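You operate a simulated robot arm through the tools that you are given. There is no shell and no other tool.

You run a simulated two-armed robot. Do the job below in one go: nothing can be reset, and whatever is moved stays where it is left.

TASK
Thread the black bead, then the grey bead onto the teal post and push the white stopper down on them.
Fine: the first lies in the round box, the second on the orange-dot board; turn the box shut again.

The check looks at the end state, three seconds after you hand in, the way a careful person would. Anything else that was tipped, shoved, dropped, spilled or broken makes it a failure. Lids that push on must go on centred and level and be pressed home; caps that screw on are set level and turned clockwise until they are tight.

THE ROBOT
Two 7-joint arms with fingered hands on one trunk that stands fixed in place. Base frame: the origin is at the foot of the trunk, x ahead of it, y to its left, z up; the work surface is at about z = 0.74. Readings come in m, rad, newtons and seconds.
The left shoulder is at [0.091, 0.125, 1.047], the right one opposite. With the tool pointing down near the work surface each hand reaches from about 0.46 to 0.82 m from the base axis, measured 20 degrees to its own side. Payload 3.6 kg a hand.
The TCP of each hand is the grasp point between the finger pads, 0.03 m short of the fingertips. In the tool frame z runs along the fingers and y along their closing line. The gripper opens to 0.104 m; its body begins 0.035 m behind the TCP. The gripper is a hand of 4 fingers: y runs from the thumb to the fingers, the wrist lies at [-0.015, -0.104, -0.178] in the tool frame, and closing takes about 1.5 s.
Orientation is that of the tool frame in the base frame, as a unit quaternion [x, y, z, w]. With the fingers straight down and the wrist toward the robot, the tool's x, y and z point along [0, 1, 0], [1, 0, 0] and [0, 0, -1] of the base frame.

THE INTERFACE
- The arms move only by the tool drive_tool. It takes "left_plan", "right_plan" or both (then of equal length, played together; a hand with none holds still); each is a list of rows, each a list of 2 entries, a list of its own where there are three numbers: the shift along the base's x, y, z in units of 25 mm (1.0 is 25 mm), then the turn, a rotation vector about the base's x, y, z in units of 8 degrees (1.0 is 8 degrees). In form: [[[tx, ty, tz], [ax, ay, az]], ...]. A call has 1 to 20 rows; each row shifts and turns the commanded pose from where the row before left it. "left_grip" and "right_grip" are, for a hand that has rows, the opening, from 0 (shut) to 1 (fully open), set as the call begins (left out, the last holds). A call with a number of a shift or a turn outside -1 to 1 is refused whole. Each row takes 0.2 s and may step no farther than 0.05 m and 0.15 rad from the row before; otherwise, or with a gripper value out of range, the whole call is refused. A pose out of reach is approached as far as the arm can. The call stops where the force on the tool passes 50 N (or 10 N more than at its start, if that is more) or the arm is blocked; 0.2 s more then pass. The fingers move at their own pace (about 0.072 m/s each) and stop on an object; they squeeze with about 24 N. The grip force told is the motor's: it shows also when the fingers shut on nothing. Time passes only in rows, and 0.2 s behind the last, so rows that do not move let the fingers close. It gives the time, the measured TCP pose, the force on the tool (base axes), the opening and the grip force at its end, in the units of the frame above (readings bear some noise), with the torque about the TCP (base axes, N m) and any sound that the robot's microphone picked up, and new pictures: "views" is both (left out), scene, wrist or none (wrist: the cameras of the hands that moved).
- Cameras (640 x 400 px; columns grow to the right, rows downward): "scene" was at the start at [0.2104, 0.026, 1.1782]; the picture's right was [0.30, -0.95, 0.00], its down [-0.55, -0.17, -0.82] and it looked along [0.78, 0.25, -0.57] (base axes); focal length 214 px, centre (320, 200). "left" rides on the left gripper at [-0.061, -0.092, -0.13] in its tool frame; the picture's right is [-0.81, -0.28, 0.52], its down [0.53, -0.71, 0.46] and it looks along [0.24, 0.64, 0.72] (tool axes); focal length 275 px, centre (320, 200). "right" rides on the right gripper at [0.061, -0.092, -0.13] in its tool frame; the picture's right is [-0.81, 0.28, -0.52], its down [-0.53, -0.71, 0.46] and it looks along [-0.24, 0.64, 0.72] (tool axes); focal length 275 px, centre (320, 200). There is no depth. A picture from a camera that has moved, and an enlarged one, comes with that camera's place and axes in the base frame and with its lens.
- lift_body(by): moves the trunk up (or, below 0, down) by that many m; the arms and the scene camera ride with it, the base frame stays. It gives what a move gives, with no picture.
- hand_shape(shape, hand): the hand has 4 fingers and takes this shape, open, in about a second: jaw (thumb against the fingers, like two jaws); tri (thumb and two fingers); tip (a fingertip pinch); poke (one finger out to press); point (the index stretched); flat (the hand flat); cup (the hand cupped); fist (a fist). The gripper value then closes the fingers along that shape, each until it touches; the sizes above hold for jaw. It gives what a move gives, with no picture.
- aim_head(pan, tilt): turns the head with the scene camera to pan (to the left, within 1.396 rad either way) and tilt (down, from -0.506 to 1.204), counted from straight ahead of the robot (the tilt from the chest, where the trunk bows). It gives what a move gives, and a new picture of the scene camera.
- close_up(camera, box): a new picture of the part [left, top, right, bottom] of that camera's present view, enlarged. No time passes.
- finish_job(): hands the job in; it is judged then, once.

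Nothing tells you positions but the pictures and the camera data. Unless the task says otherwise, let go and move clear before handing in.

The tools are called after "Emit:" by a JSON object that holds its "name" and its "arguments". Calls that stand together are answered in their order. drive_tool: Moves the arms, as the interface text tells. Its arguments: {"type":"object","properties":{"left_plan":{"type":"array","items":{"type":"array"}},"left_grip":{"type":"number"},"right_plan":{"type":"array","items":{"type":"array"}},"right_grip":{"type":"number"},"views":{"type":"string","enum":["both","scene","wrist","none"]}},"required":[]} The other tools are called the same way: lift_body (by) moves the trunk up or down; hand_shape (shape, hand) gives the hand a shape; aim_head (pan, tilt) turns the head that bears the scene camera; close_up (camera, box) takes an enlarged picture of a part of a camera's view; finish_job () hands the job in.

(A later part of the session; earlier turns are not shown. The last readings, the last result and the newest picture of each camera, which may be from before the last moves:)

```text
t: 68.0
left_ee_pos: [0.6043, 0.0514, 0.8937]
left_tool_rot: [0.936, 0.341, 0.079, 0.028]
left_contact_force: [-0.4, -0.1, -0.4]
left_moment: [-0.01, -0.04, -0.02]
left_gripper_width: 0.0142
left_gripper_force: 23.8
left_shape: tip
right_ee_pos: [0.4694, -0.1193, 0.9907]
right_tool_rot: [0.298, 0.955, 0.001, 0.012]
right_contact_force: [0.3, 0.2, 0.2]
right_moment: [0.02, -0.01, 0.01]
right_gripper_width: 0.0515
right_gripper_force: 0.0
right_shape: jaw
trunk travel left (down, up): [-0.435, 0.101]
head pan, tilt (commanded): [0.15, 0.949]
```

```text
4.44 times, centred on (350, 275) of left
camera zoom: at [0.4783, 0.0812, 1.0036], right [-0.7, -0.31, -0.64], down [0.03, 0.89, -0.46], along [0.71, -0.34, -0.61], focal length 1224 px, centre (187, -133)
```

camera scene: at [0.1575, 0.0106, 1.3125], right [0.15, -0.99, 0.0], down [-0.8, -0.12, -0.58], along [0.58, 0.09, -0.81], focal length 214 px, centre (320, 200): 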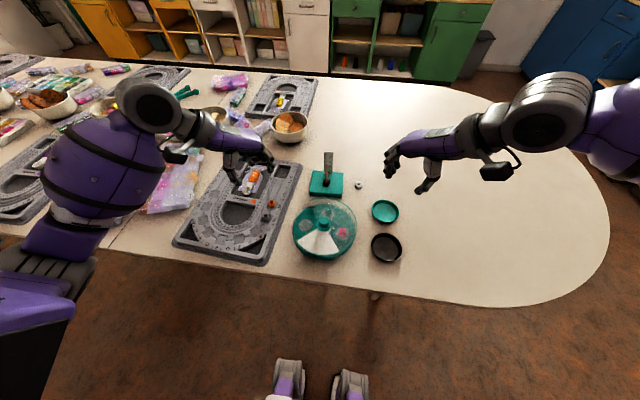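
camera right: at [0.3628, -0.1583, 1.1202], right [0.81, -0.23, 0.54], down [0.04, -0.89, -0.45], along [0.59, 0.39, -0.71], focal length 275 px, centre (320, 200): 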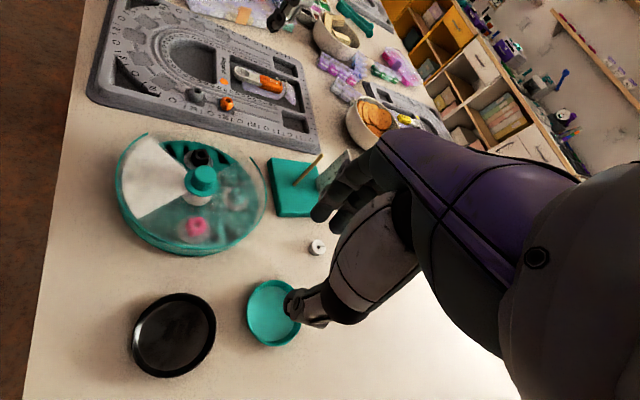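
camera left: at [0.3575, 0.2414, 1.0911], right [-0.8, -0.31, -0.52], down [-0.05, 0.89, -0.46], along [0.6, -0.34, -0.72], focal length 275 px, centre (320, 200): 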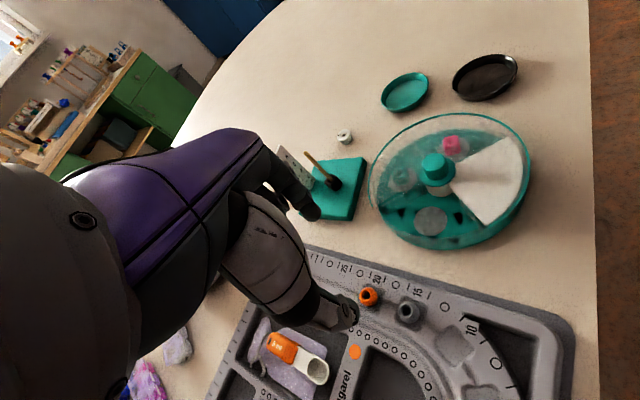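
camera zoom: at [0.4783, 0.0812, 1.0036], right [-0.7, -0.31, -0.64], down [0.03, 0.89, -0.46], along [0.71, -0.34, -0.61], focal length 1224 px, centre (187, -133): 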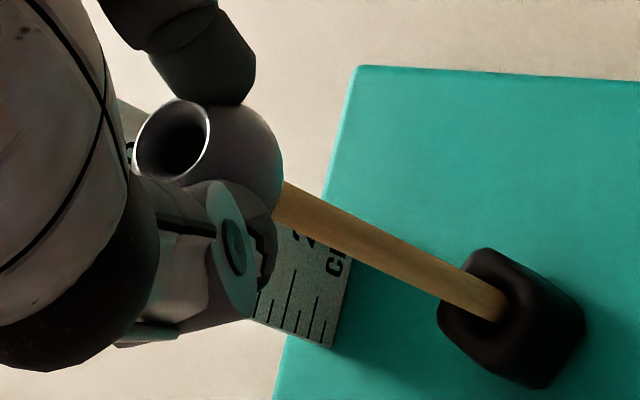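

It is within about 1 mm. I'll make a small correction and lower 10 mm slowly.

Emit:
{"name": "drive_tool", "arguments": {"left_plan": [[[-0.01, 0.03, 0], [0, 0, 0]], [[0, 0, -0.1], [0, 0, 0]], [[0, 0, -0.1], [0, 0, 0]], [[0, 0, -0.1], [0, 0, 0]], [[0, 0, -0.1], [0, 0, 0]], [[0, 0, 0], [0, 0, 0]]], "views": "none"}}

Emit:
{"name": "close_up", "arguments": {"camera": "right", "box": [300, 120, 350, 170]}}

Emit:
{"name": "close_up", "arguments": {"camera": "scene", "box": [317, 140, 347, 180]}}

Emit:
{"name": "close_up", "arguments": {"camera": "left", "box": [290, 230, 410, 320]}}

```text
t: 69.4
left_ee_pos: [0.6058, 0.05, 0.8832]
left_tool_rot: [0.936, 0.342, 0.079, 0.029]
left_contact_force: [-1.9, -2.0, 0.8]
left_moment: [-0.08, 0.01, -0.02]
left_gripper_width: 0.0146
left_gripper_force: 23.3
left_shape: tip
right_ee_pos: [0.4692, -0.1183, 0.9911]
right_tool_rot: [0.298, 0.955, 0.003, 0.012]
right_contact_force: [-1.0, -0.4, -0.7]
right_moment: [0.0, -0.04, 0.0]
right_gripper_width: 0.0518
right_gripper_force: 0.0
right_shape: jaw
trunk travel left (down, up): [-0.435, 0.101]
head pan, tilt (commanded): [0.15, 0.949]
```

```text
8.00 times, centred on (325, 145) of right
camera zoom: at [0.3628, -0.1586, 1.1202], right [0.81, -0.23, 0.54], down [0.04, -0.89, -0.45], along [0.59, 0.39, -0.71], focal length 2202 px, centre (280, 640)
```

zoom: 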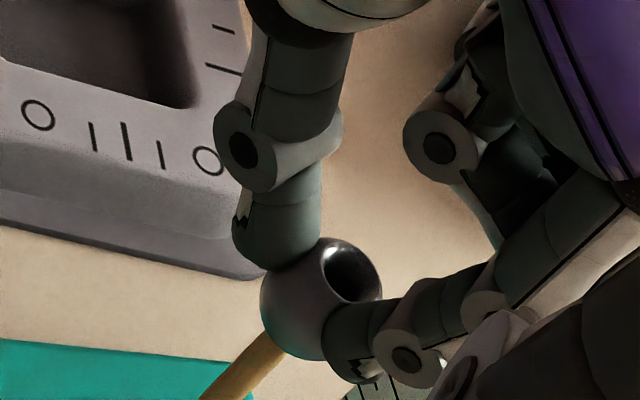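

```text
10.00 times, centred on (332, 160) of scene
camera zoom: at [0.157, 0.0104, 1.3126], right [0.15, -0.99, 0.0], down [-0.8, -0.12, -0.58], along [0.58, 0.09, -0.81], focal length 2145 px, centre (200, 600)
```

zoom: 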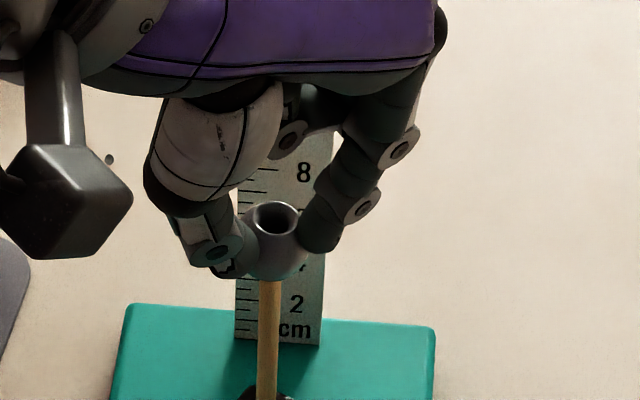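

```text
4.44 times, centred on (350, 275) of left
camera zoom: at [0.4784, 0.0815, 0.9938], right [-0.7, -0.31, -0.64], down [0.03, 0.89, -0.46], along [0.71, -0.34, -0.61], focal length 1224 px, centre (187, -133)
```

zoom: 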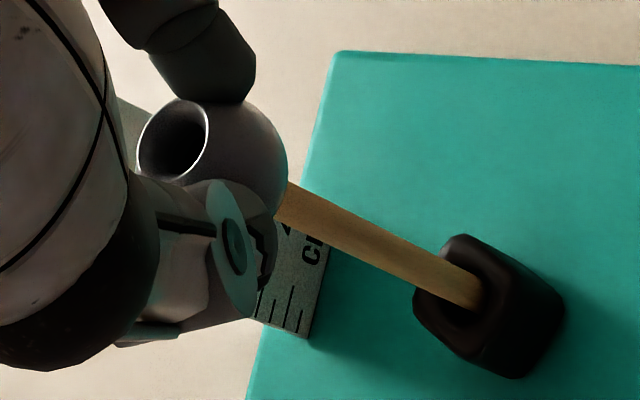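

There is a light sideways force of about 2 N. I'll look at higher zoom before continuing.

Emit:
{"name": "close_up", "arguments": {"camera": "scene", "box": [326, 156, 341, 176]}}

Emit:
{"name": "close_up", "arguments": {"camera": "right", "box": [312, 138, 340, 166]}}

Emit:
{"name": "close_up", "arguments": {"camera": "left", "box": [295, 240, 355, 300]}}

```text
16.00 times, centred on (334, 166) of scene
camera zoom: at [0.157, 0.0104, 1.3126], right [0.15, -0.99, 0.0], down [-0.8, -0.12, -0.58], along [0.58, 0.09, -0.81], focal length 3432 px, centre (104, 744)
```

zoom: 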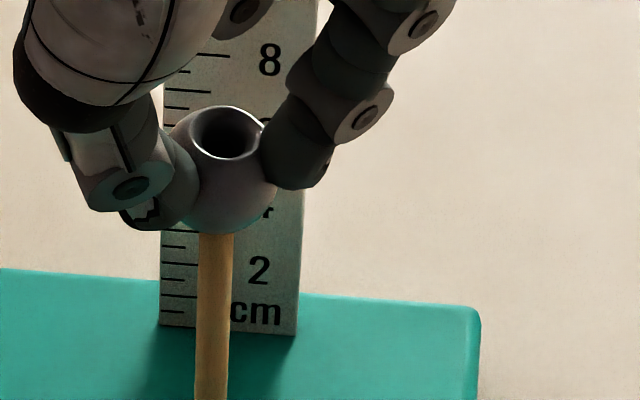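

```text
14.29 times, centred on (326, 152) of right
camera zoom: at [0.3628, -0.1586, 1.1202], right [0.81, -0.23, 0.54], down [0.04, -0.89, -0.45], along [0.59, 0.39, -0.71], focal length 3932 px, centre (234, 886)
```

zoom: 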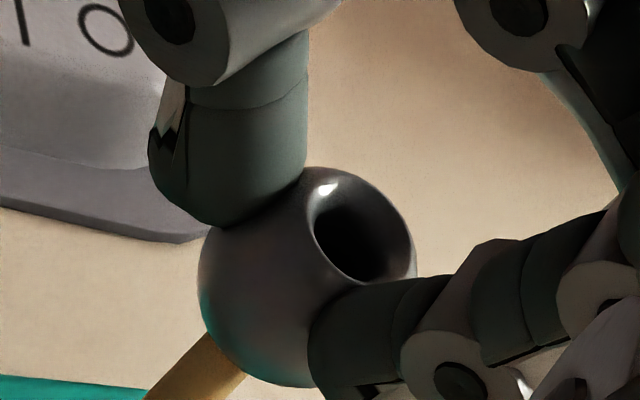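

```text
6.67 times, centred on (325, 270) of left
camera zoom: at [0.4784, 0.0815, 0.9938], right [-0.7, -0.31, -0.64], down [0.03, 0.89, -0.46], along [0.71, -0.34, -0.61], focal length 1835 px, centre (287, -267)
```

zoom: 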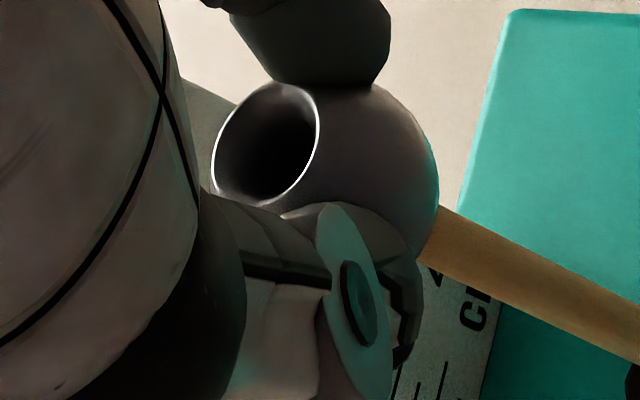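

The high zoom explains it. The bead is still tilted about 12° in the other axis, with its top leaning right and its bottom pressing the post. I'll lift clear, remove that tilt, and re-centre.

Emit:
{"name": "drive_tool", "arguments": {"left_plan": [[[0, 0, 0.4], [0, 0, 0]], [[0, 0, 0.2], [0, 0, 0]], [[-0.03, 0.094, 0], [-0.75, 0, 0]], [[-0.03, 0.094, 0], [-0.75, 0, 0]], [[0, 0, 0], [0, 0, 0]], [[0, 0, 0], [0, 0, 0]]], "views": "none"}}

Emit:
{"name": "close_up", "arguments": {"camera": "scene", "box": [322, 146, 343, 174]}}

Emit:
{"name": "close_up", "arguments": {"camera": "right", "box": [308, 126, 348, 166]}}

Emit:
{"name": "close_up", "arguments": {"camera": "left", "box": [290, 235, 370, 305]}}

```text
t: 70.8
left_ee_pos: [0.6023, 0.0583, 0.8992]
left_tool_rot: [0.928, 0.347, 0.043, 0.126]
left_contact_force: [0.2, -0.9, -0.2]
left_moment: [-0.02, -0.01, -0.01]
left_gripper_width: 0.0142
left_gripper_force: 23.9
left_shape: tip
right_ee_pos: [0.4692, -0.1196, 0.991]
right_tool_rot: [0.299, 0.954, 0.002, 0.012]
right_contact_force: [-1.1, -0.3, -0.2]
right_moment: [0.0, -0.01, 0.02]
right_gripper_width: 0.0517
right_gripper_force: 0.2
right_shape: jaw
trunk travel left (down, up): [-0.435, 0.101]
head pan, tilt (commanded): [0.15, 0.949]
```

```text
14.29 times, centred on (332, 160) of scene
camera zoom: at [0.1572, 0.0106, 1.3125], right [0.15, -0.99, 0.0], down [-0.8, -0.12, -0.58], along [0.58, 0.09, -0.81], focal length 3064 px, centre (141, 771)
```

zoom: 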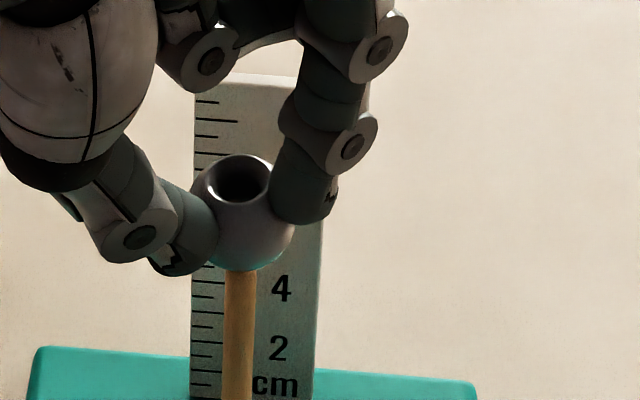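

```text
10.00 times, centred on (328, 146) of right
camera zoom: at [0.3629, -0.1583, 1.1202], right [0.81, -0.23, 0.54], down [0.04, -0.89, -0.45], along [0.59, 0.39, -0.71], focal length 2753 px, centre (240, 740)
```

zoom: 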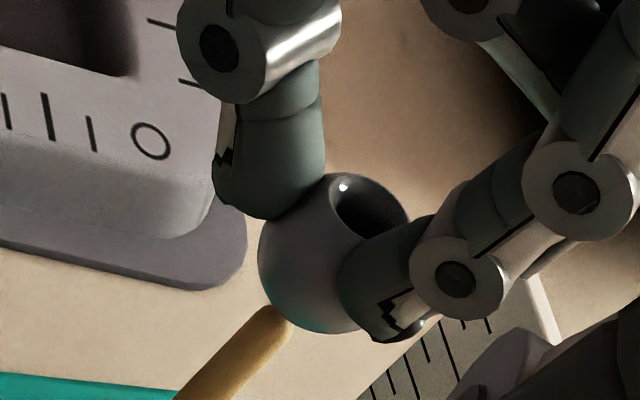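

```text
5.71 times, centred on (330, 270) of left
camera zoom: at [0.4763, 0.1105, 1.0], right [-0.7, -0.44, -0.56], down [0.03, 0.77, -0.63], along [0.71, -0.46, -0.53], focal length 1573 px, centre (263, -200)
```

zoom: 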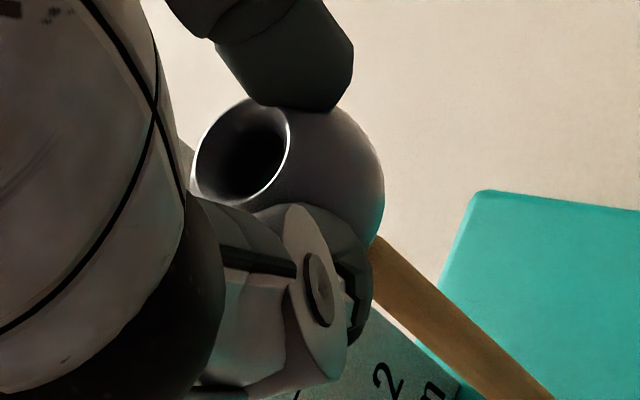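

The bead is now upright within about 5°, and it needs about 1 mm to the right. I'll correct that and lower slowly.

Emit:
{"name": "drive_tool", "arguments": {"left_plan": [[[0.016, -0.038, 0], [0, 0, 0]], [[0, 0, -0.2], [0, 0, 0]], [[0, 0, -0.2], [0, 0, 0]], [[0, 0, -0.15], [0, 0, 0]], [[0, 0, -0.1], [0, 0, 0]], [[0, 0, 0], [0, 0, 0]]], "views": "none"}}

Emit:
{"name": "close_up", "arguments": {"camera": "scene", "box": [322, 150, 343, 178]}}

Emit:
{"name": "close_up", "arguments": {"camera": "left", "box": [290, 235, 370, 305]}}

Emit:
{"name": "close_up", "arguments": {"camera": "right", "box": [300, 130, 340, 170]}}

```text
t: 72.2
left_ee_pos: [0.6037, 0.0561, 0.8827]
left_tool_rot: [0.928, 0.348, 0.043, 0.126]
left_contact_force: [-1.9, 0.8, 0.2]
left_moment: [0.02, 0.02, 0.0]
left_gripper_width: 0.0142
left_gripper_force: 23.7
left_shape: tip
right_ee_pos: [0.4697, -0.1191, 0.9919]
right_tool_rot: [0.299, 0.954, 0.002, 0.012]
right_contact_force: [0.6, -1.0, 0.2]
right_moment: [-0.02, -0.01, -0.02]
right_gripper_width: 0.052
right_gripper_force: 0.0
right_shape: jaw
trunk travel left (down, up): [-0.435, 0.101]
head pan, tilt (commanded): [0.15, 0.949]
```

```text
14.29 times, centred on (332, 164) of scene
camera zoom: at [0.1571, 0.0107, 1.3126], right [0.15, -0.99, 0.0], down [-0.8, -0.12, -0.58], along [0.58, 0.09, -0.81], focal length 3064 px, centre (141, 714)
```

zoom: 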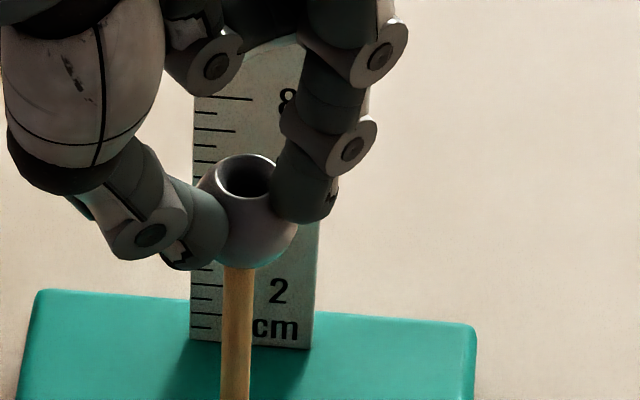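

```text
5.71 times, centred on (330, 270) of left
camera zoom: at [0.477, 0.1092, 0.9839], right [-0.7, -0.44, -0.56], down [0.03, 0.77, -0.63], along [0.71, -0.46, -0.53], focal length 1573 px, centre (263, -200)
```

zoom: 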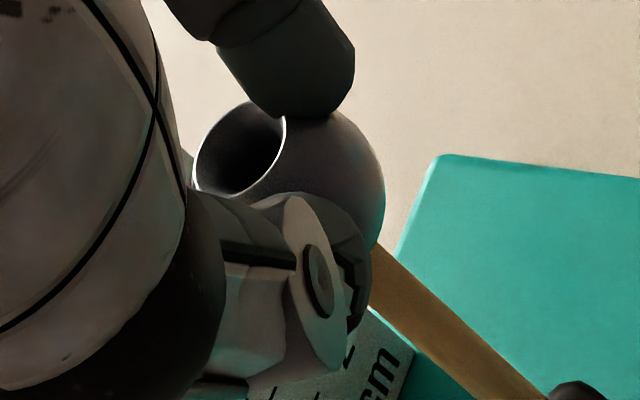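

```text
10.00 times, centred on (320, 150) of right
camera zoom: at [0.3628, -0.1583, 1.1202], right [0.81, -0.23, 0.54], down [0.04, -0.89, -0.45], along [0.59, 0.39, -0.71], focal length 2753 px, centre (320, 700)
```

zoom: 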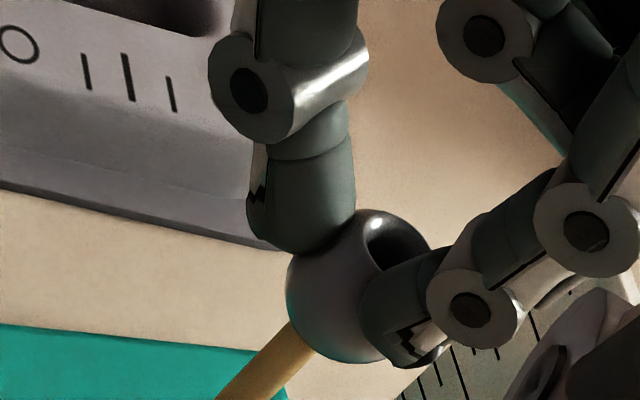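

The bead is very close now, with a slight forward bias of about 1.5 mm. I'll nudge it back and keep lowering gently.

Emit:
{"name": "drive_tool", "arguments": {"left_plan": [[[-0.05, 0, 0], [0, 0, 0]], [[0, 0, -0.1], [0, 0, 0]], [[0, 0, -0.1], [0, 0, 0]], [[0, 0, 0], [0, 0, 0]]], "views": "none"}}

Emit:
{"name": "close_up", "arguments": {"camera": "scene", "box": [322, 150, 343, 178]}}

Emit:
{"name": "close_up", "arguments": {"camera": "left", "box": [290, 235, 370, 305]}}

Emit:
{"name": "close_up", "arguments": {"camera": "right", "box": [300, 130, 340, 170]}}

```text
t: 73.2
left_ee_pos: [0.6028, 0.0547, 0.8778]
left_tool_rot: [0.928, 0.347, 0.042, 0.126]
left_contact_force: [0.3, 1.8, 0.5]
left_moment: [0.03, -0.01, 0.01]
left_gripper_width: 0.0137
left_gripper_force: 24.3
left_shape: tip
right_ee_pos: [0.4692, -0.1188, 0.9914]
right_tool_rot: [0.298, 0.954, 0.002, 0.012]
right_contact_force: [0.4, -0.1, 0.3]
right_moment: [0.03, 0.03, 0.01]
right_gripper_width: 0.0517
right_gripper_force: 0.1
right_shape: jaw
trunk travel left (down, up): [-0.435, 0.101]
head pan, tilt (commanded): [0.15, 0.949]
```

```text
14.29 times, centred on (332, 164) of scene
camera zoom: at [0.1572, 0.0107, 1.3125], right [0.15, -0.99, 0.0], down [-0.8, -0.12, -0.58], along [0.58, 0.09, -0.81], focal length 3064 px, centre (141, 714)
```

zoom: 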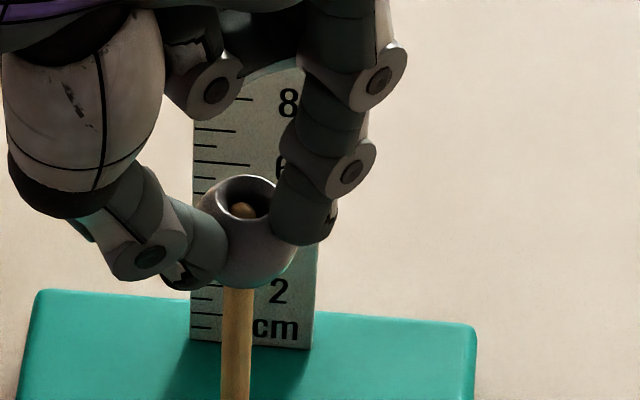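

```text
5.71 times, centred on (330, 270) of left
camera zoom: at [0.4759, 0.109, 0.9787], right [-0.7, -0.44, -0.56], down [0.03, 0.77, -0.63], along [0.71, -0.46, -0.53], focal length 1573 px, centre (263, -200)
```

zoom: 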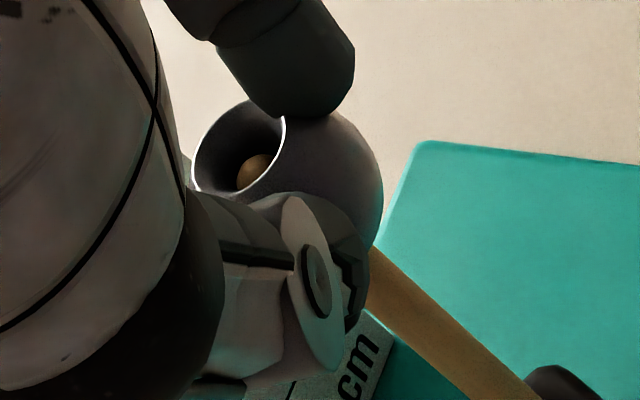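

```text
10.00 times, centred on (320, 150) of right
camera zoom: at [0.3629, -0.1582, 1.1202], right [0.81, -0.23, 0.54], down [0.04, -0.89, -0.45], along [0.59, 0.39, -0.71], focal length 2753 px, centre (320, 700)
```

zoom: 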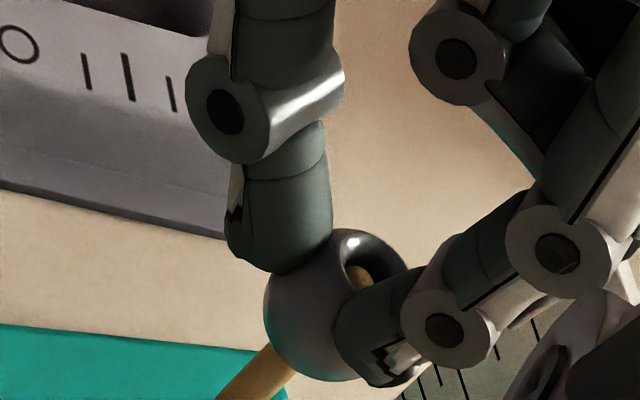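

The post tip is visible inside the hole in all views, so it is threading. Before lowering further I'll check the clearance between my curled fingers and the ruler.

Emit:
{"name": "close_up", "arguments": {"camera": "right", "box": [270, 60, 430, 220]}}

Emit:
{"name": "close_up", "arguments": {"camera": "scene", "box": [305, 125, 365, 185]}}

```text
2.50 times, centred on (350, 140) of right
camera zoom: at [0.3629, -0.1582, 1.1202], right [0.81, -0.23, 0.54], down [0.04, -0.89, -0.45], along [0.59, 0.39, -0.71], focal length 688 px, centre (245, 350)
```

zoom: 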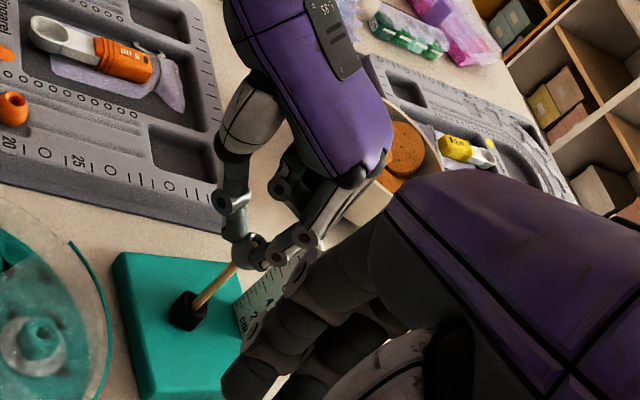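

```text
6.67 times, centred on (335, 155) of scene
camera zoom: at [0.1572, 0.0107, 1.3125], right [0.15, -0.99, 0.0], down [-0.8, -0.12, -0.58], along [0.58, 0.09, -0.81], focal length 1430 px, centre (220, 500)
```

zoom: 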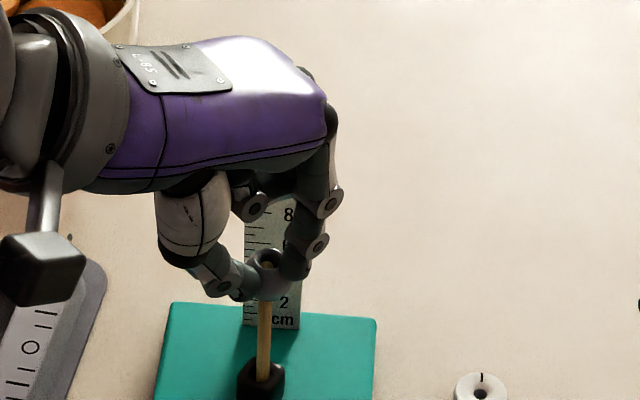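

The curled fingers are only about 8 mm above the ruler's top, so I'll release here, where about 14 mm of the post is inside the bead. I'll open only a little while easing the hand toward the thumb side to cancel the rebound.

Emit:
{"name": "drive_tool", "arguments": {"left_plan": [[[-0.06, 0.07, 0], [0, 0, 0]], [[-0.04, 0.05, 0], [0, 0, 0]], [[0, 0, 0], [0, 0, 0]], [[0, 0, 0], [0, 0, 0]]], "left_grip": 0.3, "views": "none"}}

Emit:
{"name": "close_up", "arguments": {"camera": "scene", "box": [305, 130, 365, 190]}}

Emit:
{"name": "close_up", "arguments": {"camera": "right", "box": [285, 105, 365, 195]}}

```text
t: 74.2
left_ee_pos: [0.5994, 0.0577, 0.8767]
left_tool_rot: [0.928, 0.348, 0.043, 0.128]
left_contact_force: [0.3, 0.9, -0.4]
left_moment: [-0.01, 0.03, 0.0]
left_gripper_width: 0.031
left_gripper_force: 0.1
left_shape: tip
right_ee_pos: [0.4689, -0.119, 0.9906]
right_tool_rot: [0.298, 0.954, 0.001, 0.012]
right_contact_force: [0.2, 0.1, -0.4]
right_moment: [0.01, -0.01, 0.01]
right_gripper_width: 0.0516
right_gripper_force: 0.0
right_shape: jaw
trunk travel left (down, up): [-0.435, 0.101]
head pan, tilt (commanded): [0.15, 0.949]
```

```text
6.67 times, centred on (335, 160) of scene
camera zoom: at [0.1573, 0.0106, 1.3125], right [0.15, -0.99, 0.0], down [-0.8, -0.12, -0.58], along [0.58, 0.09, -0.81], focal length 1430 px, centre (220, 467)
```

zoom: 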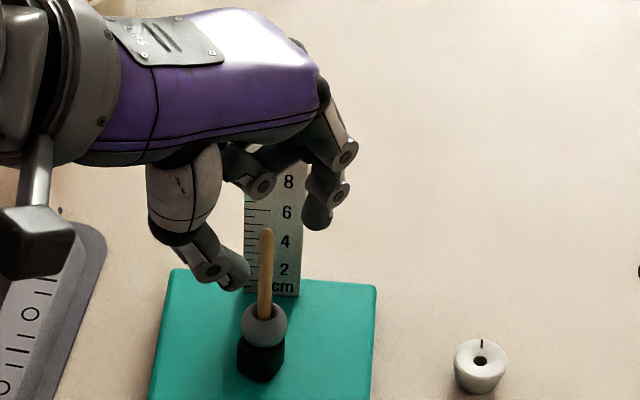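

```text
4.44 times, centred on (325, 150) of right
camera zoom: at [0.3629, -0.1583, 1.1202], right [0.81, -0.23, 0.54], down [0.04, -0.89, -0.45], along [0.59, 0.39, -0.71], focal length 1224 px, centre (298, 422)
```

zoom: 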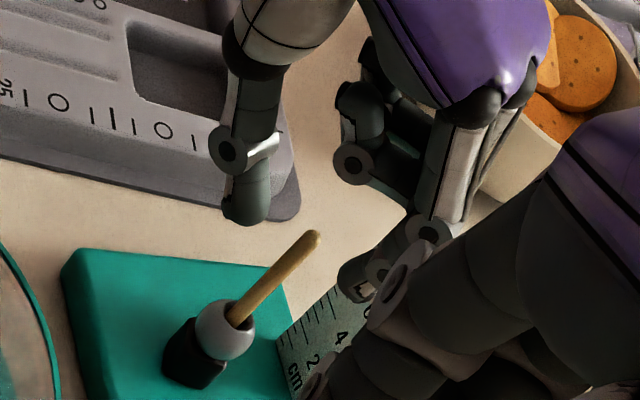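

Both beads are on the post and the stand did not move this time. I'll raise the left hand, undo the tilt, and park it to the left, where its camera can watch the stopper step.

Emit:
{"name": "drive_tool", "arguments": {"left_plan": [[[0, 0, 0.6], [0, 0, 0]], [[0, 0, 1], [0, 0, 0]], [[0, 0, 1], [0, 0, 0]], [[0, 0, 1], [0, 0, 0]], [[0, 0.3, 1], [0.75, 0, 0]], [[-0.2, 0.8, 0.3], [0.75, 0, 0]], [[-0.4, 1, 0], [0, 0.6, 0]], [[-0.5, 1, 0], [0, 0.6, 0]], [[-0.6, 1, 0], [0, 0, 0]], [[-0.6, 1, 0], [0, 0, 0]], [[-0.6, 1, 0], [0, 0, 0]], [[-0.6, 1, 0], [0, 0, 0]], [[-0.5, 1, 0], [0, 0, 0]], [[0, 1, 0], [0, 0, 0]], [[0, 0.6, 0], [0, 0, 0]], [[0, 0, 0], [0, 0, 0]]], "views": "both"}}

Emit:
{"name": "close_up", "arguments": {"camera": "left", "box": [300, 60, 460, 220]}}

Emit:
{"name": "close_up", "arguments": {"camera": "scene", "box": [305, 140, 375, 200]}}

```text
t: 77.6
left_ee_pos: [0.5003, 0.3008, 0.9982]
left_tool_rot: [0.94, 0.342, 0.0, 0.0]
left_contact_force: [0.3, -0.4, -0.2]
left_moment: [-0.01, -0.03, 0.02]
left_gripper_width: 0.0311
left_gripper_force: 0.1
left_shape: tip
right_ee_pos: [0.47, -0.1184, 0.9912]
right_tool_rot: [0.298, 0.954, 0.002, 0.012]
right_contact_force: [-0.6, -0.5, 0.3]
right_moment: [0.0, 0.01, 0.0]
right_gripper_width: 0.0518
right_gripper_force: 0.0
right_shape: jaw
trunk travel left (down, up): [-0.435, 0.101]
head pan, tilt (commanded): [0.15, 0.949]
camera scene: at [0.1573, 0.0105, 1.3125], right [0.15, -0.99, 0.0], down [-0.8, -0.12, -0.58], along [0.58, 0.09, -0.81], focal length 214 px, centre (320, 200)
camera left: at [0.3931, 0.3318, 1.1279], right [-0.8, -0.31, -0.52], down [-0.05, 0.89, -0.46], along [0.6, -0.34, -0.72], focal length 275 px, centre (320, 200)
```

scene: 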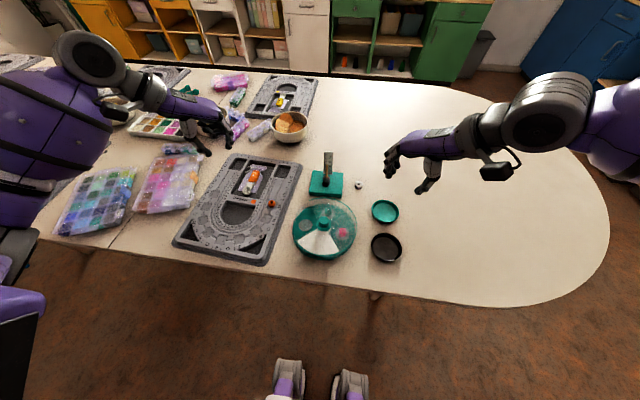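
left: 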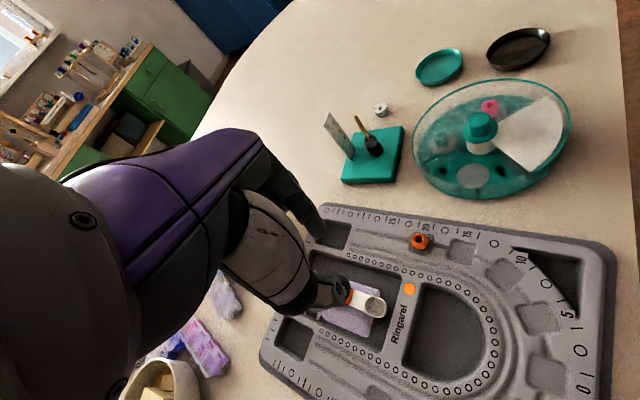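

```text
2.50 times, centred on (380, 140) of left
camera zoom: at [0.3931, 0.3318, 1.1279], right [-0.8, -0.31, -0.52], down [-0.05, 0.89, -0.46], along [0.6, -0.34, -0.72], focal length 688 px, centre (170, 350)
```

zoom: 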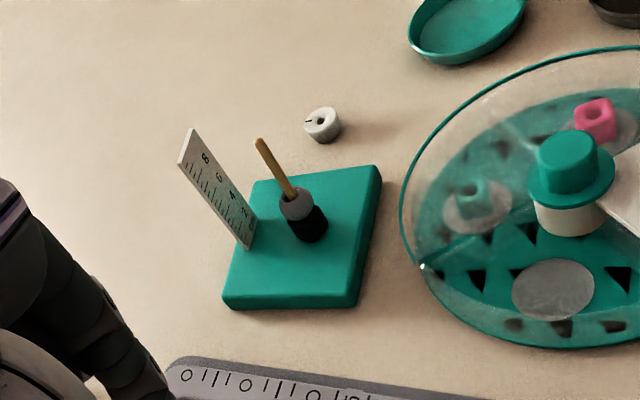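

```text
6.67 times, centred on (340, 170) of scene
camera zoom: at [0.1573, 0.0105, 1.3125], right [0.15, -0.99, 0.0], down [-0.8, -0.12, -0.58], along [0.58, 0.09, -0.81], focal length 1430 px, centre (187, 400)
```

zoom: 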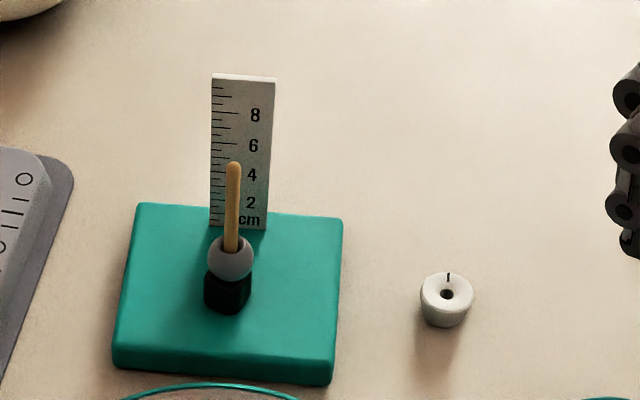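

Everything is in place and the left camera has a clear view. I'll set the right hand to the tip shape and bring it above the stopper, yawed so that its curled fingers stay away from the ruler later.

Emit:
{"name": "hand_shape", "arguments": {"shape": "tip", "hand": "right"}}

Emit:
{"name": "drive_tool", "arguments": {"right_plan": [[[0.55, 0.2, 0], [0, 0.17, -0.889]], [[0.55, 0.2, 0], [0, 0, -0.889]], [[0.55, 0.2, 0], [0, 0, -0.889]], [[0.55, 0.2, 0], [0, 0, -0.889]], [[0.55, 0.2, 0], [0, 0, -0.889]], [[0.55, 0.2, 0], [0, 0, -0.889]], [[0.55, 0.2, -0.3], [0, 0, -0.889]], [[0.55, 0.2, -0.3], [0, 0, -0.889]], [[0.55, 0.25, -0.4], [0, 0, -0.889]], [[0.55, 0.25, -0.4], [0, 0, -0.889]], [[0.55, 0.25, -0.4], [0, 0, -0.889]], [[0.6, 0.25, -0.4], [0, 0, -0.889]], [[0, 0, 0], [0, 0, 0]], [[0, 0, 0], [0, 0, 0]]], "right_grip": 0.6, "views": "both"}}

```text
t: 78.5
left_ee_pos: [0.4999, 0.3008, 0.9984]
left_tool_rot: [0.94, 0.342, -0.001, 0.0]
left_contact_force: [-0.1, 0.8, -0.2]
left_moment: [-0.01, -0.02, 0.03]
left_gripper_width: 0.0314
left_gripper_force: 0.0
left_shape: tip
right_ee_pos: [0.4689, -0.1196, 0.9918]
right_tool_rot: [0.298, 0.954, 0.002, 0.012]
right_contact_force: [-0.7, -0.6, -0.8]
right_moment: [0.0, -0.02, -0.02]
right_gripper_width: 0.1039
right_gripper_force: 0.0
right_shape: tip
trunk travel left (down, up): [-0.435, 0.101]
head pan, tilt (commanded): [0.15, 0.949]
```

```text
t: 81.5
left_ee_pos: [0.4987, 0.3008, 0.9992]
left_tool_rot: [0.94, 0.342, 0.0, 0.0]
left_contact_force: [0.0, 1.0, -0.5]
left_moment: [0.05, -0.02, 0.0]
left_gripper_width: 0.0311
left_gripper_force: 0.0
left_shape: tip
right_ee_pos: [0.6372, -0.0541, 0.9371]
right_tool_rot: [0.866, 0.5, -0.003, -0.001]
right_contact_force: [0.2, 0.5, 0.5]
right_moment: [-0.02, 0.0, -0.01]
right_gripper_width: 0.063
right_gripper_force: 0.0
right_shape: tip
trunk travel left (down, up): [-0.435, 0.101]
head pan, tilt (commanded): [0.15, 0.949]
camera scene: at [0.1574, 0.0108, 1.3125], right [0.15, -0.99, 0.0], down [-0.8, -0.12, -0.58], along [0.58, 0.09, -0.81], focal length 214 px, centre (320, 200)
camera right: at [0.5877, 0.0456, 1.0686], right [-0.17, -0.84, 0.52], down [-0.89, -0.1, -0.45], along [0.43, -0.54, -0.73], focal length 275 px, centre (320, 200)
```

scene: 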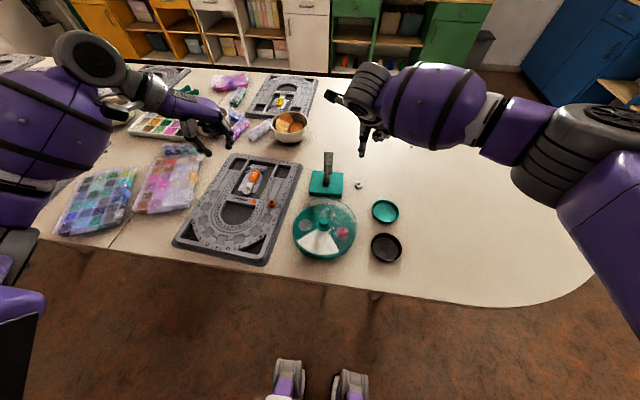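
right: 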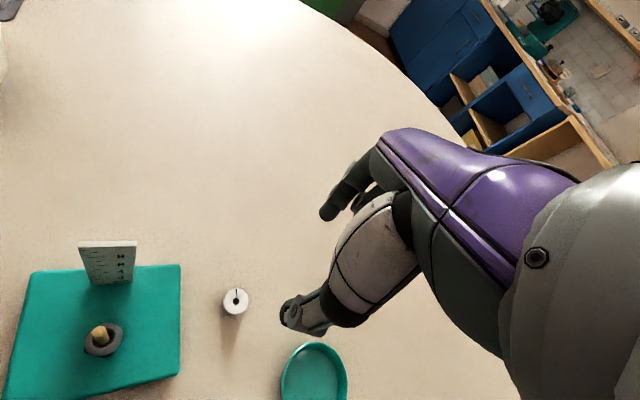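

The right hand is above the stopper. I'll come down to just above it and measure.

Emit:
{"name": "drive_tool", "arguments": {"right_plan": [[[0, 0, -1], [0, 0, 0]], [[0, 0, -1], [0, 0, 0]], [[0, 0, -1], [0, 0, 0]], [[0, 0, -1], [0, 0, 0]], [[0, 0, -0.8], [0, 0, 0]], [[0, 0, 0], [0, 0, 0]], [[0, 0, 0], [0, 0, 0]]], "views": "none"}}

Emit:
{"name": "close_up", "arguments": {"camera": "left", "box": [330, 60, 430, 160]}}

Emit:
{"name": "close_up", "arguments": {"camera": "scene", "box": [325, 145, 395, 205]}}

Emit:
{"name": "close_up", "arguments": {"camera": "right", "box": [200, 180, 360, 340]}}

```text
t: 83.1
left_ee_pos: [0.4996, 0.3011, 0.9981]
left_tool_rot: [0.94, 0.342, 0.0, 0.0]
left_contact_force: [-0.1, 0.1, 0.0]
left_moment: [-0.02, -0.01, -0.02]
left_gripper_width: 0.0312
left_gripper_force: 0.0
left_shape: tip
right_ee_pos: [0.6394, -0.0551, 0.8157]
right_tool_rot: [0.867, 0.499, -0.003, 0.0]
right_contact_force: [1.1, 0.7, -0.2]
right_moment: [-0.01, 0.03, 0.0]
right_gripper_width: 0.0629
right_gripper_force: 0.0
right_shape: tip
trunk travel left (down, up): [-0.435, 0.101]
head pan, tilt (commanded): [0.15, 0.949]
```

```text
4.00 times, centred on (380, 110) of left
camera zoom: at [0.3932, 0.3316, 1.128], right [-0.8, -0.31, -0.52], down [-0.05, 0.89, -0.46], along [0.6, -0.34, -0.72], focal length 1101 px, centre (80, 560)
```

zoom: 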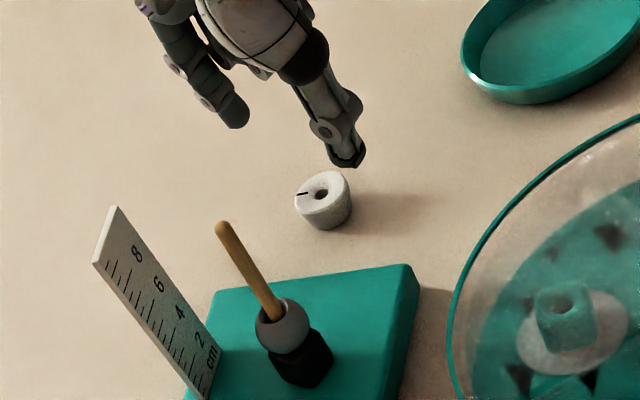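

```text
6.67 times, centred on (360, 175) of scene
camera zoom: at [0.1573, 0.0106, 1.3125], right [0.15, -0.99, 0.0], down [-0.8, -0.12, -0.58], along [0.58, 0.09, -0.81], focal length 1430 px, centre (53, 367)
```

zoom: 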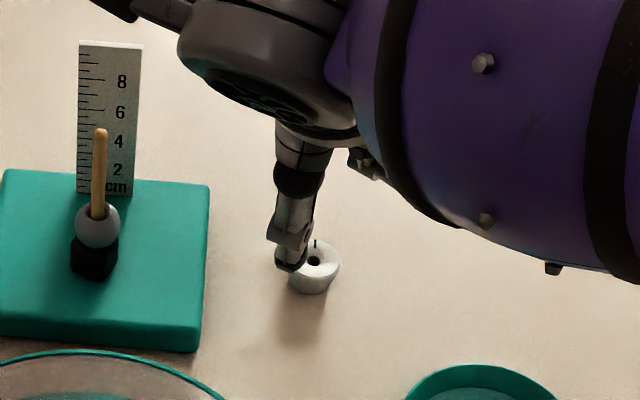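

```text
2.50 times, centred on (280, 260) of right
camera zoom: at [0.5898, 0.0454, 0.9476], right [-0.17, -0.84, 0.52], down [-0.89, -0.1, -0.45], along [0.43, -0.54, -0.73], focal length 688 px, centre (420, 50)
```

zoom: 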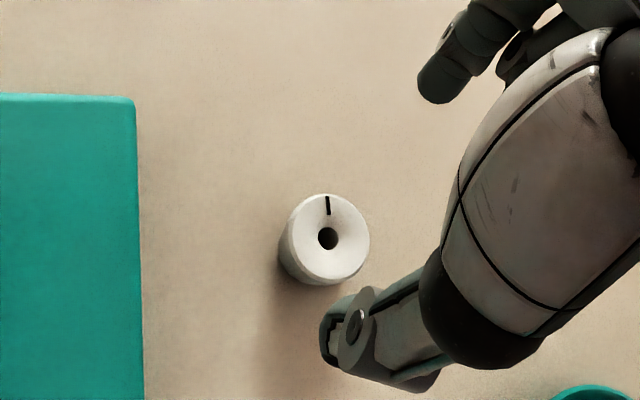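

The stopper is about 5 mm off the finger line. I'll shift to suit and lower to its mid-height in two stages.

Emit:
{"name": "drive_tool", "arguments": {"right_plan": [[[0.23, 0.076, 0], [0, 0, 0]], [[0, 0, -0.5], [0, 0, 0]], [[0, 0, -0.5], [0, 0, 0]], [[0, 0, -0.3], [0, 0, 0]], [[0, 0, 0], [0, 0, 0]], [[0, 0, 0], [0, 0, 0]]], "views": "none"}}

Emit:
{"name": "close_up", "arguments": {"camera": "left", "box": [350, 75, 410, 135]}}

Emit:
{"name": "close_up", "arguments": {"camera": "right", "box": [220, 180, 380, 340]}}

```text
t: 84.5
left_ee_pos: [0.4991, 0.3004, 0.9999]
left_tool_rot: [0.94, 0.342, 0.0, 0.0]
left_contact_force: [0.2, -0.9, -0.2]
left_moment: [0.0, 0.0, 0.04]
left_gripper_width: 0.0311
left_gripper_force: 0.1
left_shape: tip
right_ee_pos: [0.6444, -0.0527, 0.783]
right_tool_rot: [0.866, 0.501, -0.003, 0.0]
right_contact_force: [-0.3, -0.7, -0.4]
right_moment: [0.01, 0.0, -0.02]
right_gripper_width: 0.0627
right_gripper_force: 0.0
right_shape: tip
trunk travel left (down, up): [-0.435, 0.101]
head pan, tilt (commanded): [0.15, 0.949]
```

```text
6.67 times, centred on (380, 105) of left
camera zoom: at [0.3932, 0.3316, 1.128], right [-0.8, -0.31, -0.52], down [-0.05, 0.89, -0.46], along [0.6, -0.34, -0.72], focal length 1835 px, centre (-80, 833)
```

zoom: 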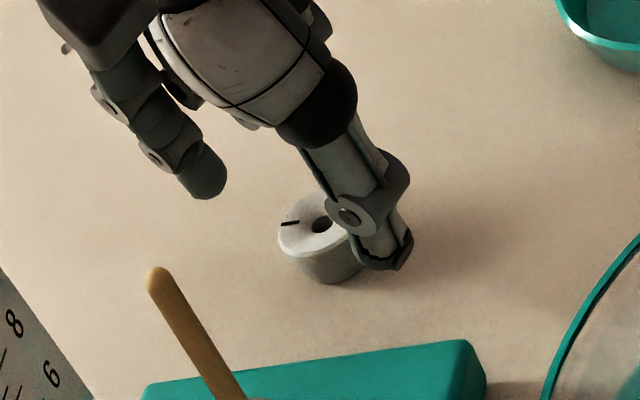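

```text
2.50 times, centred on (300, 260) of right
camera zoom: at [0.5954, 0.0477, 0.9156], right [-0.16, -0.84, 0.52], down [-0.89, -0.1, -0.45], along [0.43, -0.54, -0.73], focal length 688 px, centre (370, 50)
```

zoom: 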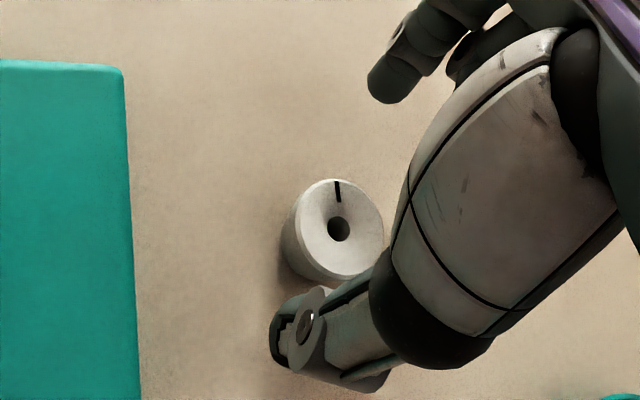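

The stopper is well centred between the fingers. I'll lower another 5 mm and close on it.

Emit:
{"name": "drive_tool", "arguments": {"right_plan": [[[0, 0, -0.2], [0, 0, 0]], [[0, 0, 0], [0, 0, 0]]], "views": "none"}}

Emit:
{"name": "drive_tool", "arguments": {"right_plan": [[[0, 0, 0], [0, 0, 0]], [[0, 0, 0], [0, 0, 0]], [[0, 0, 0], [0, 0, 0]], [[0, 0, 0], [0, 0, 0]], [[0, 0, 0], [0, 0, 0]], [[0, 0, 0], [0, 0, 0]]], "right_grip": 0.0, "views": "none"}}

Emit:
{"name": "close_up", "arguments": {"camera": "left", "box": [350, 75, 410, 135]}}

Emit:
{"name": "close_up", "arguments": {"camera": "right", "box": [220, 180, 380, 340]}}

```text
t: 85.1
left_ee_pos: [0.5, 0.3009, 0.9983]
left_tool_rot: [0.94, 0.341, 0.0, 0.0]
left_contact_force: [-0.7, 0.3, 0.3]
left_moment: [0.01, 0.0, 0.01]
left_gripper_width: 0.031
left_gripper_force: 0.0
left_shape: tip
right_ee_pos: [0.6446, -0.0531, 0.7796]
right_tool_rot: [0.866, 0.5, -0.002, -0.001]
right_contact_force: [0.2, 0.3, 0.6]
right_moment: [-0.03, 0.01, -0.02]
right_gripper_width: 0.0627
right_gripper_force: 0.0
right_shape: tip
trunk travel left (down, up): [-0.435, 0.101]
head pan, tilt (commanded): [0.15, 0.949]
```

```text
t: 86.5
left_ee_pos: [0.499, 0.301, 0.9991]
left_tool_rot: [0.94, 0.342, 0.0, 0.001]
left_contact_force: [-0.4, 0.6, 0.0]
left_moment: [0.0, 0.03, -0.01]
left_gripper_width: 0.0309
left_gripper_force: 0.0
left_shape: tip
right_ee_pos: [0.6448, -0.0524, 0.7796]
right_tool_rot: [0.867, 0.499, -0.002, -0.001]
right_contact_force: [1.2, -0.6, 7.1]
right_moment: [-0.03, -0.1, 0.01]
right_gripper_width: 0.0213
right_gripper_force: 24.2
right_shape: tip
trunk travel left (down, up): [-0.435, 0.101]
head pan, tilt (commanded): [0.15, 0.949]
```

```text
6.67 times, centred on (380, 105) of left
camera zoom: at [0.3928, 0.3316, 1.1282], right [-0.8, -0.31, -0.52], down [-0.05, 0.89, -0.46], along [0.6, -0.34, -0.72], focal length 1835 px, centre (-80, 833)
```

zoom: 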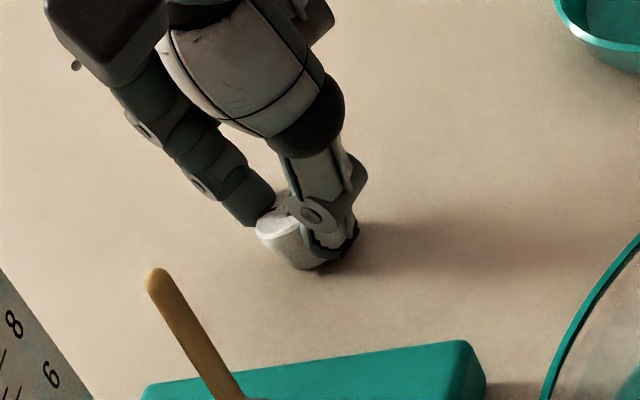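

```text
2.50 times, centred on (300, 260) of right
camera zoom: at [0.5952, 0.0475, 0.9112], right [-0.17, -0.84, 0.52], down [-0.89, -0.1, -0.45], along [0.43, -0.54, -0.73], focal length 688 px, centre (370, 50)
```

zoom: 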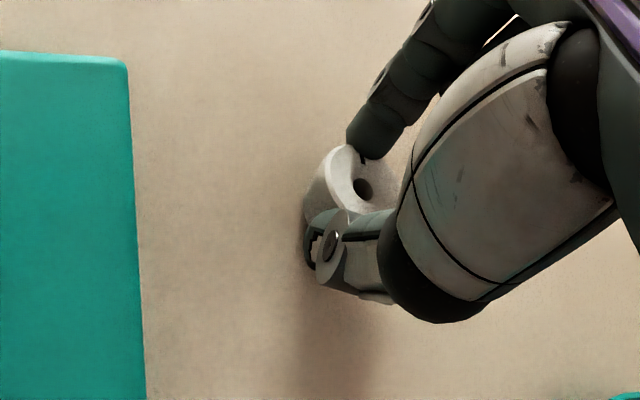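

The stopper has tilted in the pinch and is pressing on the table with about 7 N. I'll look closely.

Emit:
{"name": "close_up", "arguments": {"camera": "left", "box": [358, 88, 390, 118]}}

Emit:
{"name": "close_up", "arguments": {"camera": "right", "box": [275, 210, 345, 290]}}

Emit:
{"name": "close_up", "arguments": {"camera": "scene", "box": [340, 165, 380, 200]}}

```text
13.33 times, centred on (374, 103) of left
camera zoom: at [0.3928, 0.3316, 1.1282], right [-0.8, -0.31, -0.52], down [-0.05, 0.89, -0.46], along [0.6, -0.34, -0.72], focal length 3670 px, centre (-400, 1493)
```

zoom: 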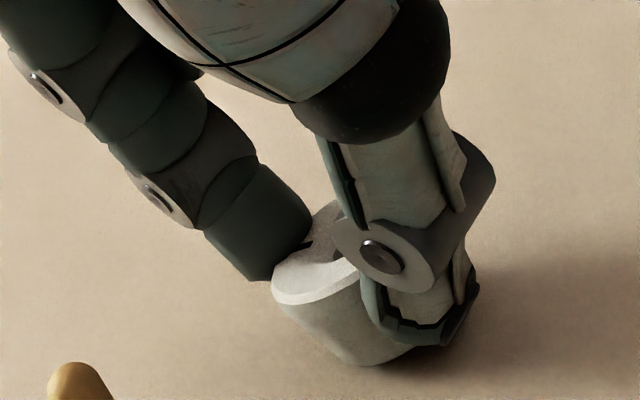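

```text
5.00 times, centred on (310, 250) of right
camera zoom: at [0.5952, 0.0475, 0.9112], right [-0.17, -0.84, 0.52], down [-0.89, -0.1, -0.45], along [0.43, -0.54, -0.73], focal length 1376 px, centre (370, -50)
```

zoom: 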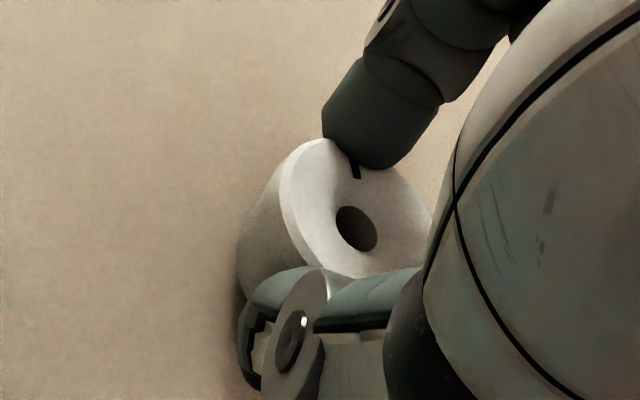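

```text
11.43 times, centred on (360, 182) of scene
camera zoom: at [0.1568, 0.0106, 1.3126], right [0.15, -0.99, 0.0], down [-0.8, -0.12, -0.58], along [0.58, 0.09, -0.81], focal length 2451 px, centre (-137, 400)
```

zoom: 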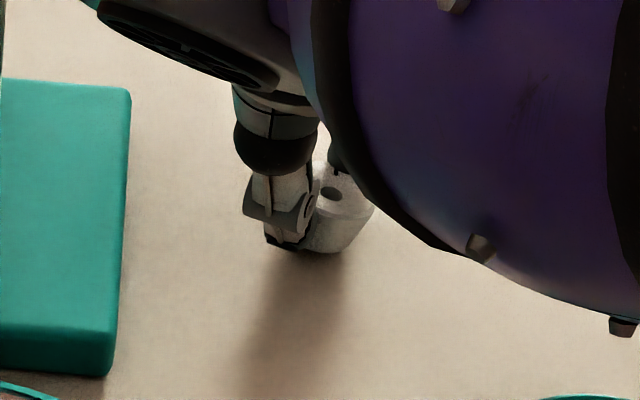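

The index meets the rim higher than the thumb, which tips the stopper toward the thumb. I'll release it so it settles flat, then re-grasp with the hand pre-tilted so that both tips are at the same height.

Emit:
{"name": "drive_tool", "arguments": {"right_plan": [[[0, 0, 0], [0, 0, 0]], [[0, 0, 0], [0, 0, 0]], [[0, 0, 0], [0, 0, 0]], [[0, 0, 0], [0, 0, 0]]], "right_grip": 0.65, "views": "none"}}

Emit:
{"name": "close_up", "arguments": {"camera": "left", "box": [350, 75, 410, 135]}}

Emit:
{"name": "close_up", "arguments": {"camera": "right", "box": [220, 180, 380, 340]}}

```text
t: 87.5
left_ee_pos: [0.4998, 0.3004, 0.9976]
left_tool_rot: [0.94, 0.342, 0.001, -0.001]
left_contact_force: [0.0, -0.1, 0.0]
left_moment: [0.03, 0.03, 0.01]
left_gripper_width: 0.0312
left_gripper_force: 0.1
left_shape: tip
right_ee_pos: [0.6444, -0.0522, 0.7786]
right_tool_rot: [0.867, 0.499, -0.003, 0.0]
right_contact_force: [-0.1, 0.0, 0.3]
right_moment: [0.01, 0.01, 0.01]
right_gripper_width: 0.0672
right_gripper_force: 0.0
right_shape: tip
trunk travel left (down, up): [-0.435, 0.101]
head pan, tilt (commanded): [0.15, 0.949]
```

```text
6.67 times, centred on (380, 105) of left
camera zoom: at [0.3931, 0.3316, 1.128], right [-0.8, -0.31, -0.52], down [-0.05, 0.89, -0.46], along [0.6, -0.34, -0.72], focal length 1835 px, centre (-80, 833)
```

zoom: 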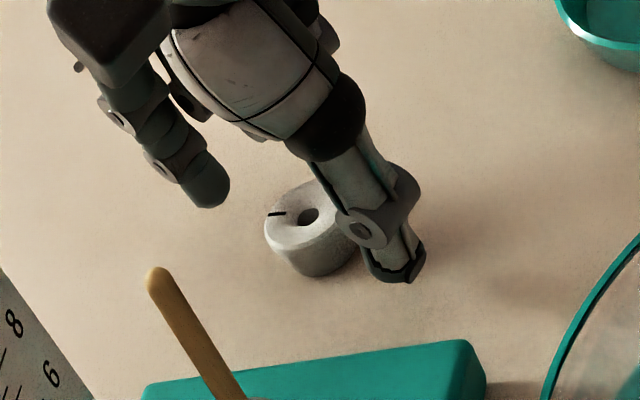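

```text
2.50 times, centred on (300, 260) of right
camera zoom: at [0.5952, 0.0474, 0.9104], right [-0.17, -0.84, 0.52], down [-0.89, -0.1, -0.45], along [0.43, -0.54, -0.73], focal length 688 px, centre (370, 50)
```

zoom: 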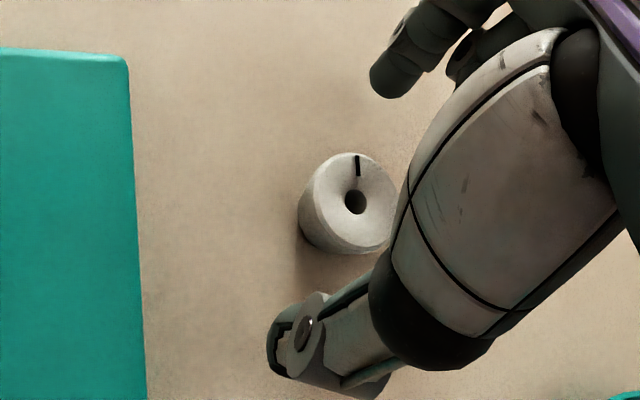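

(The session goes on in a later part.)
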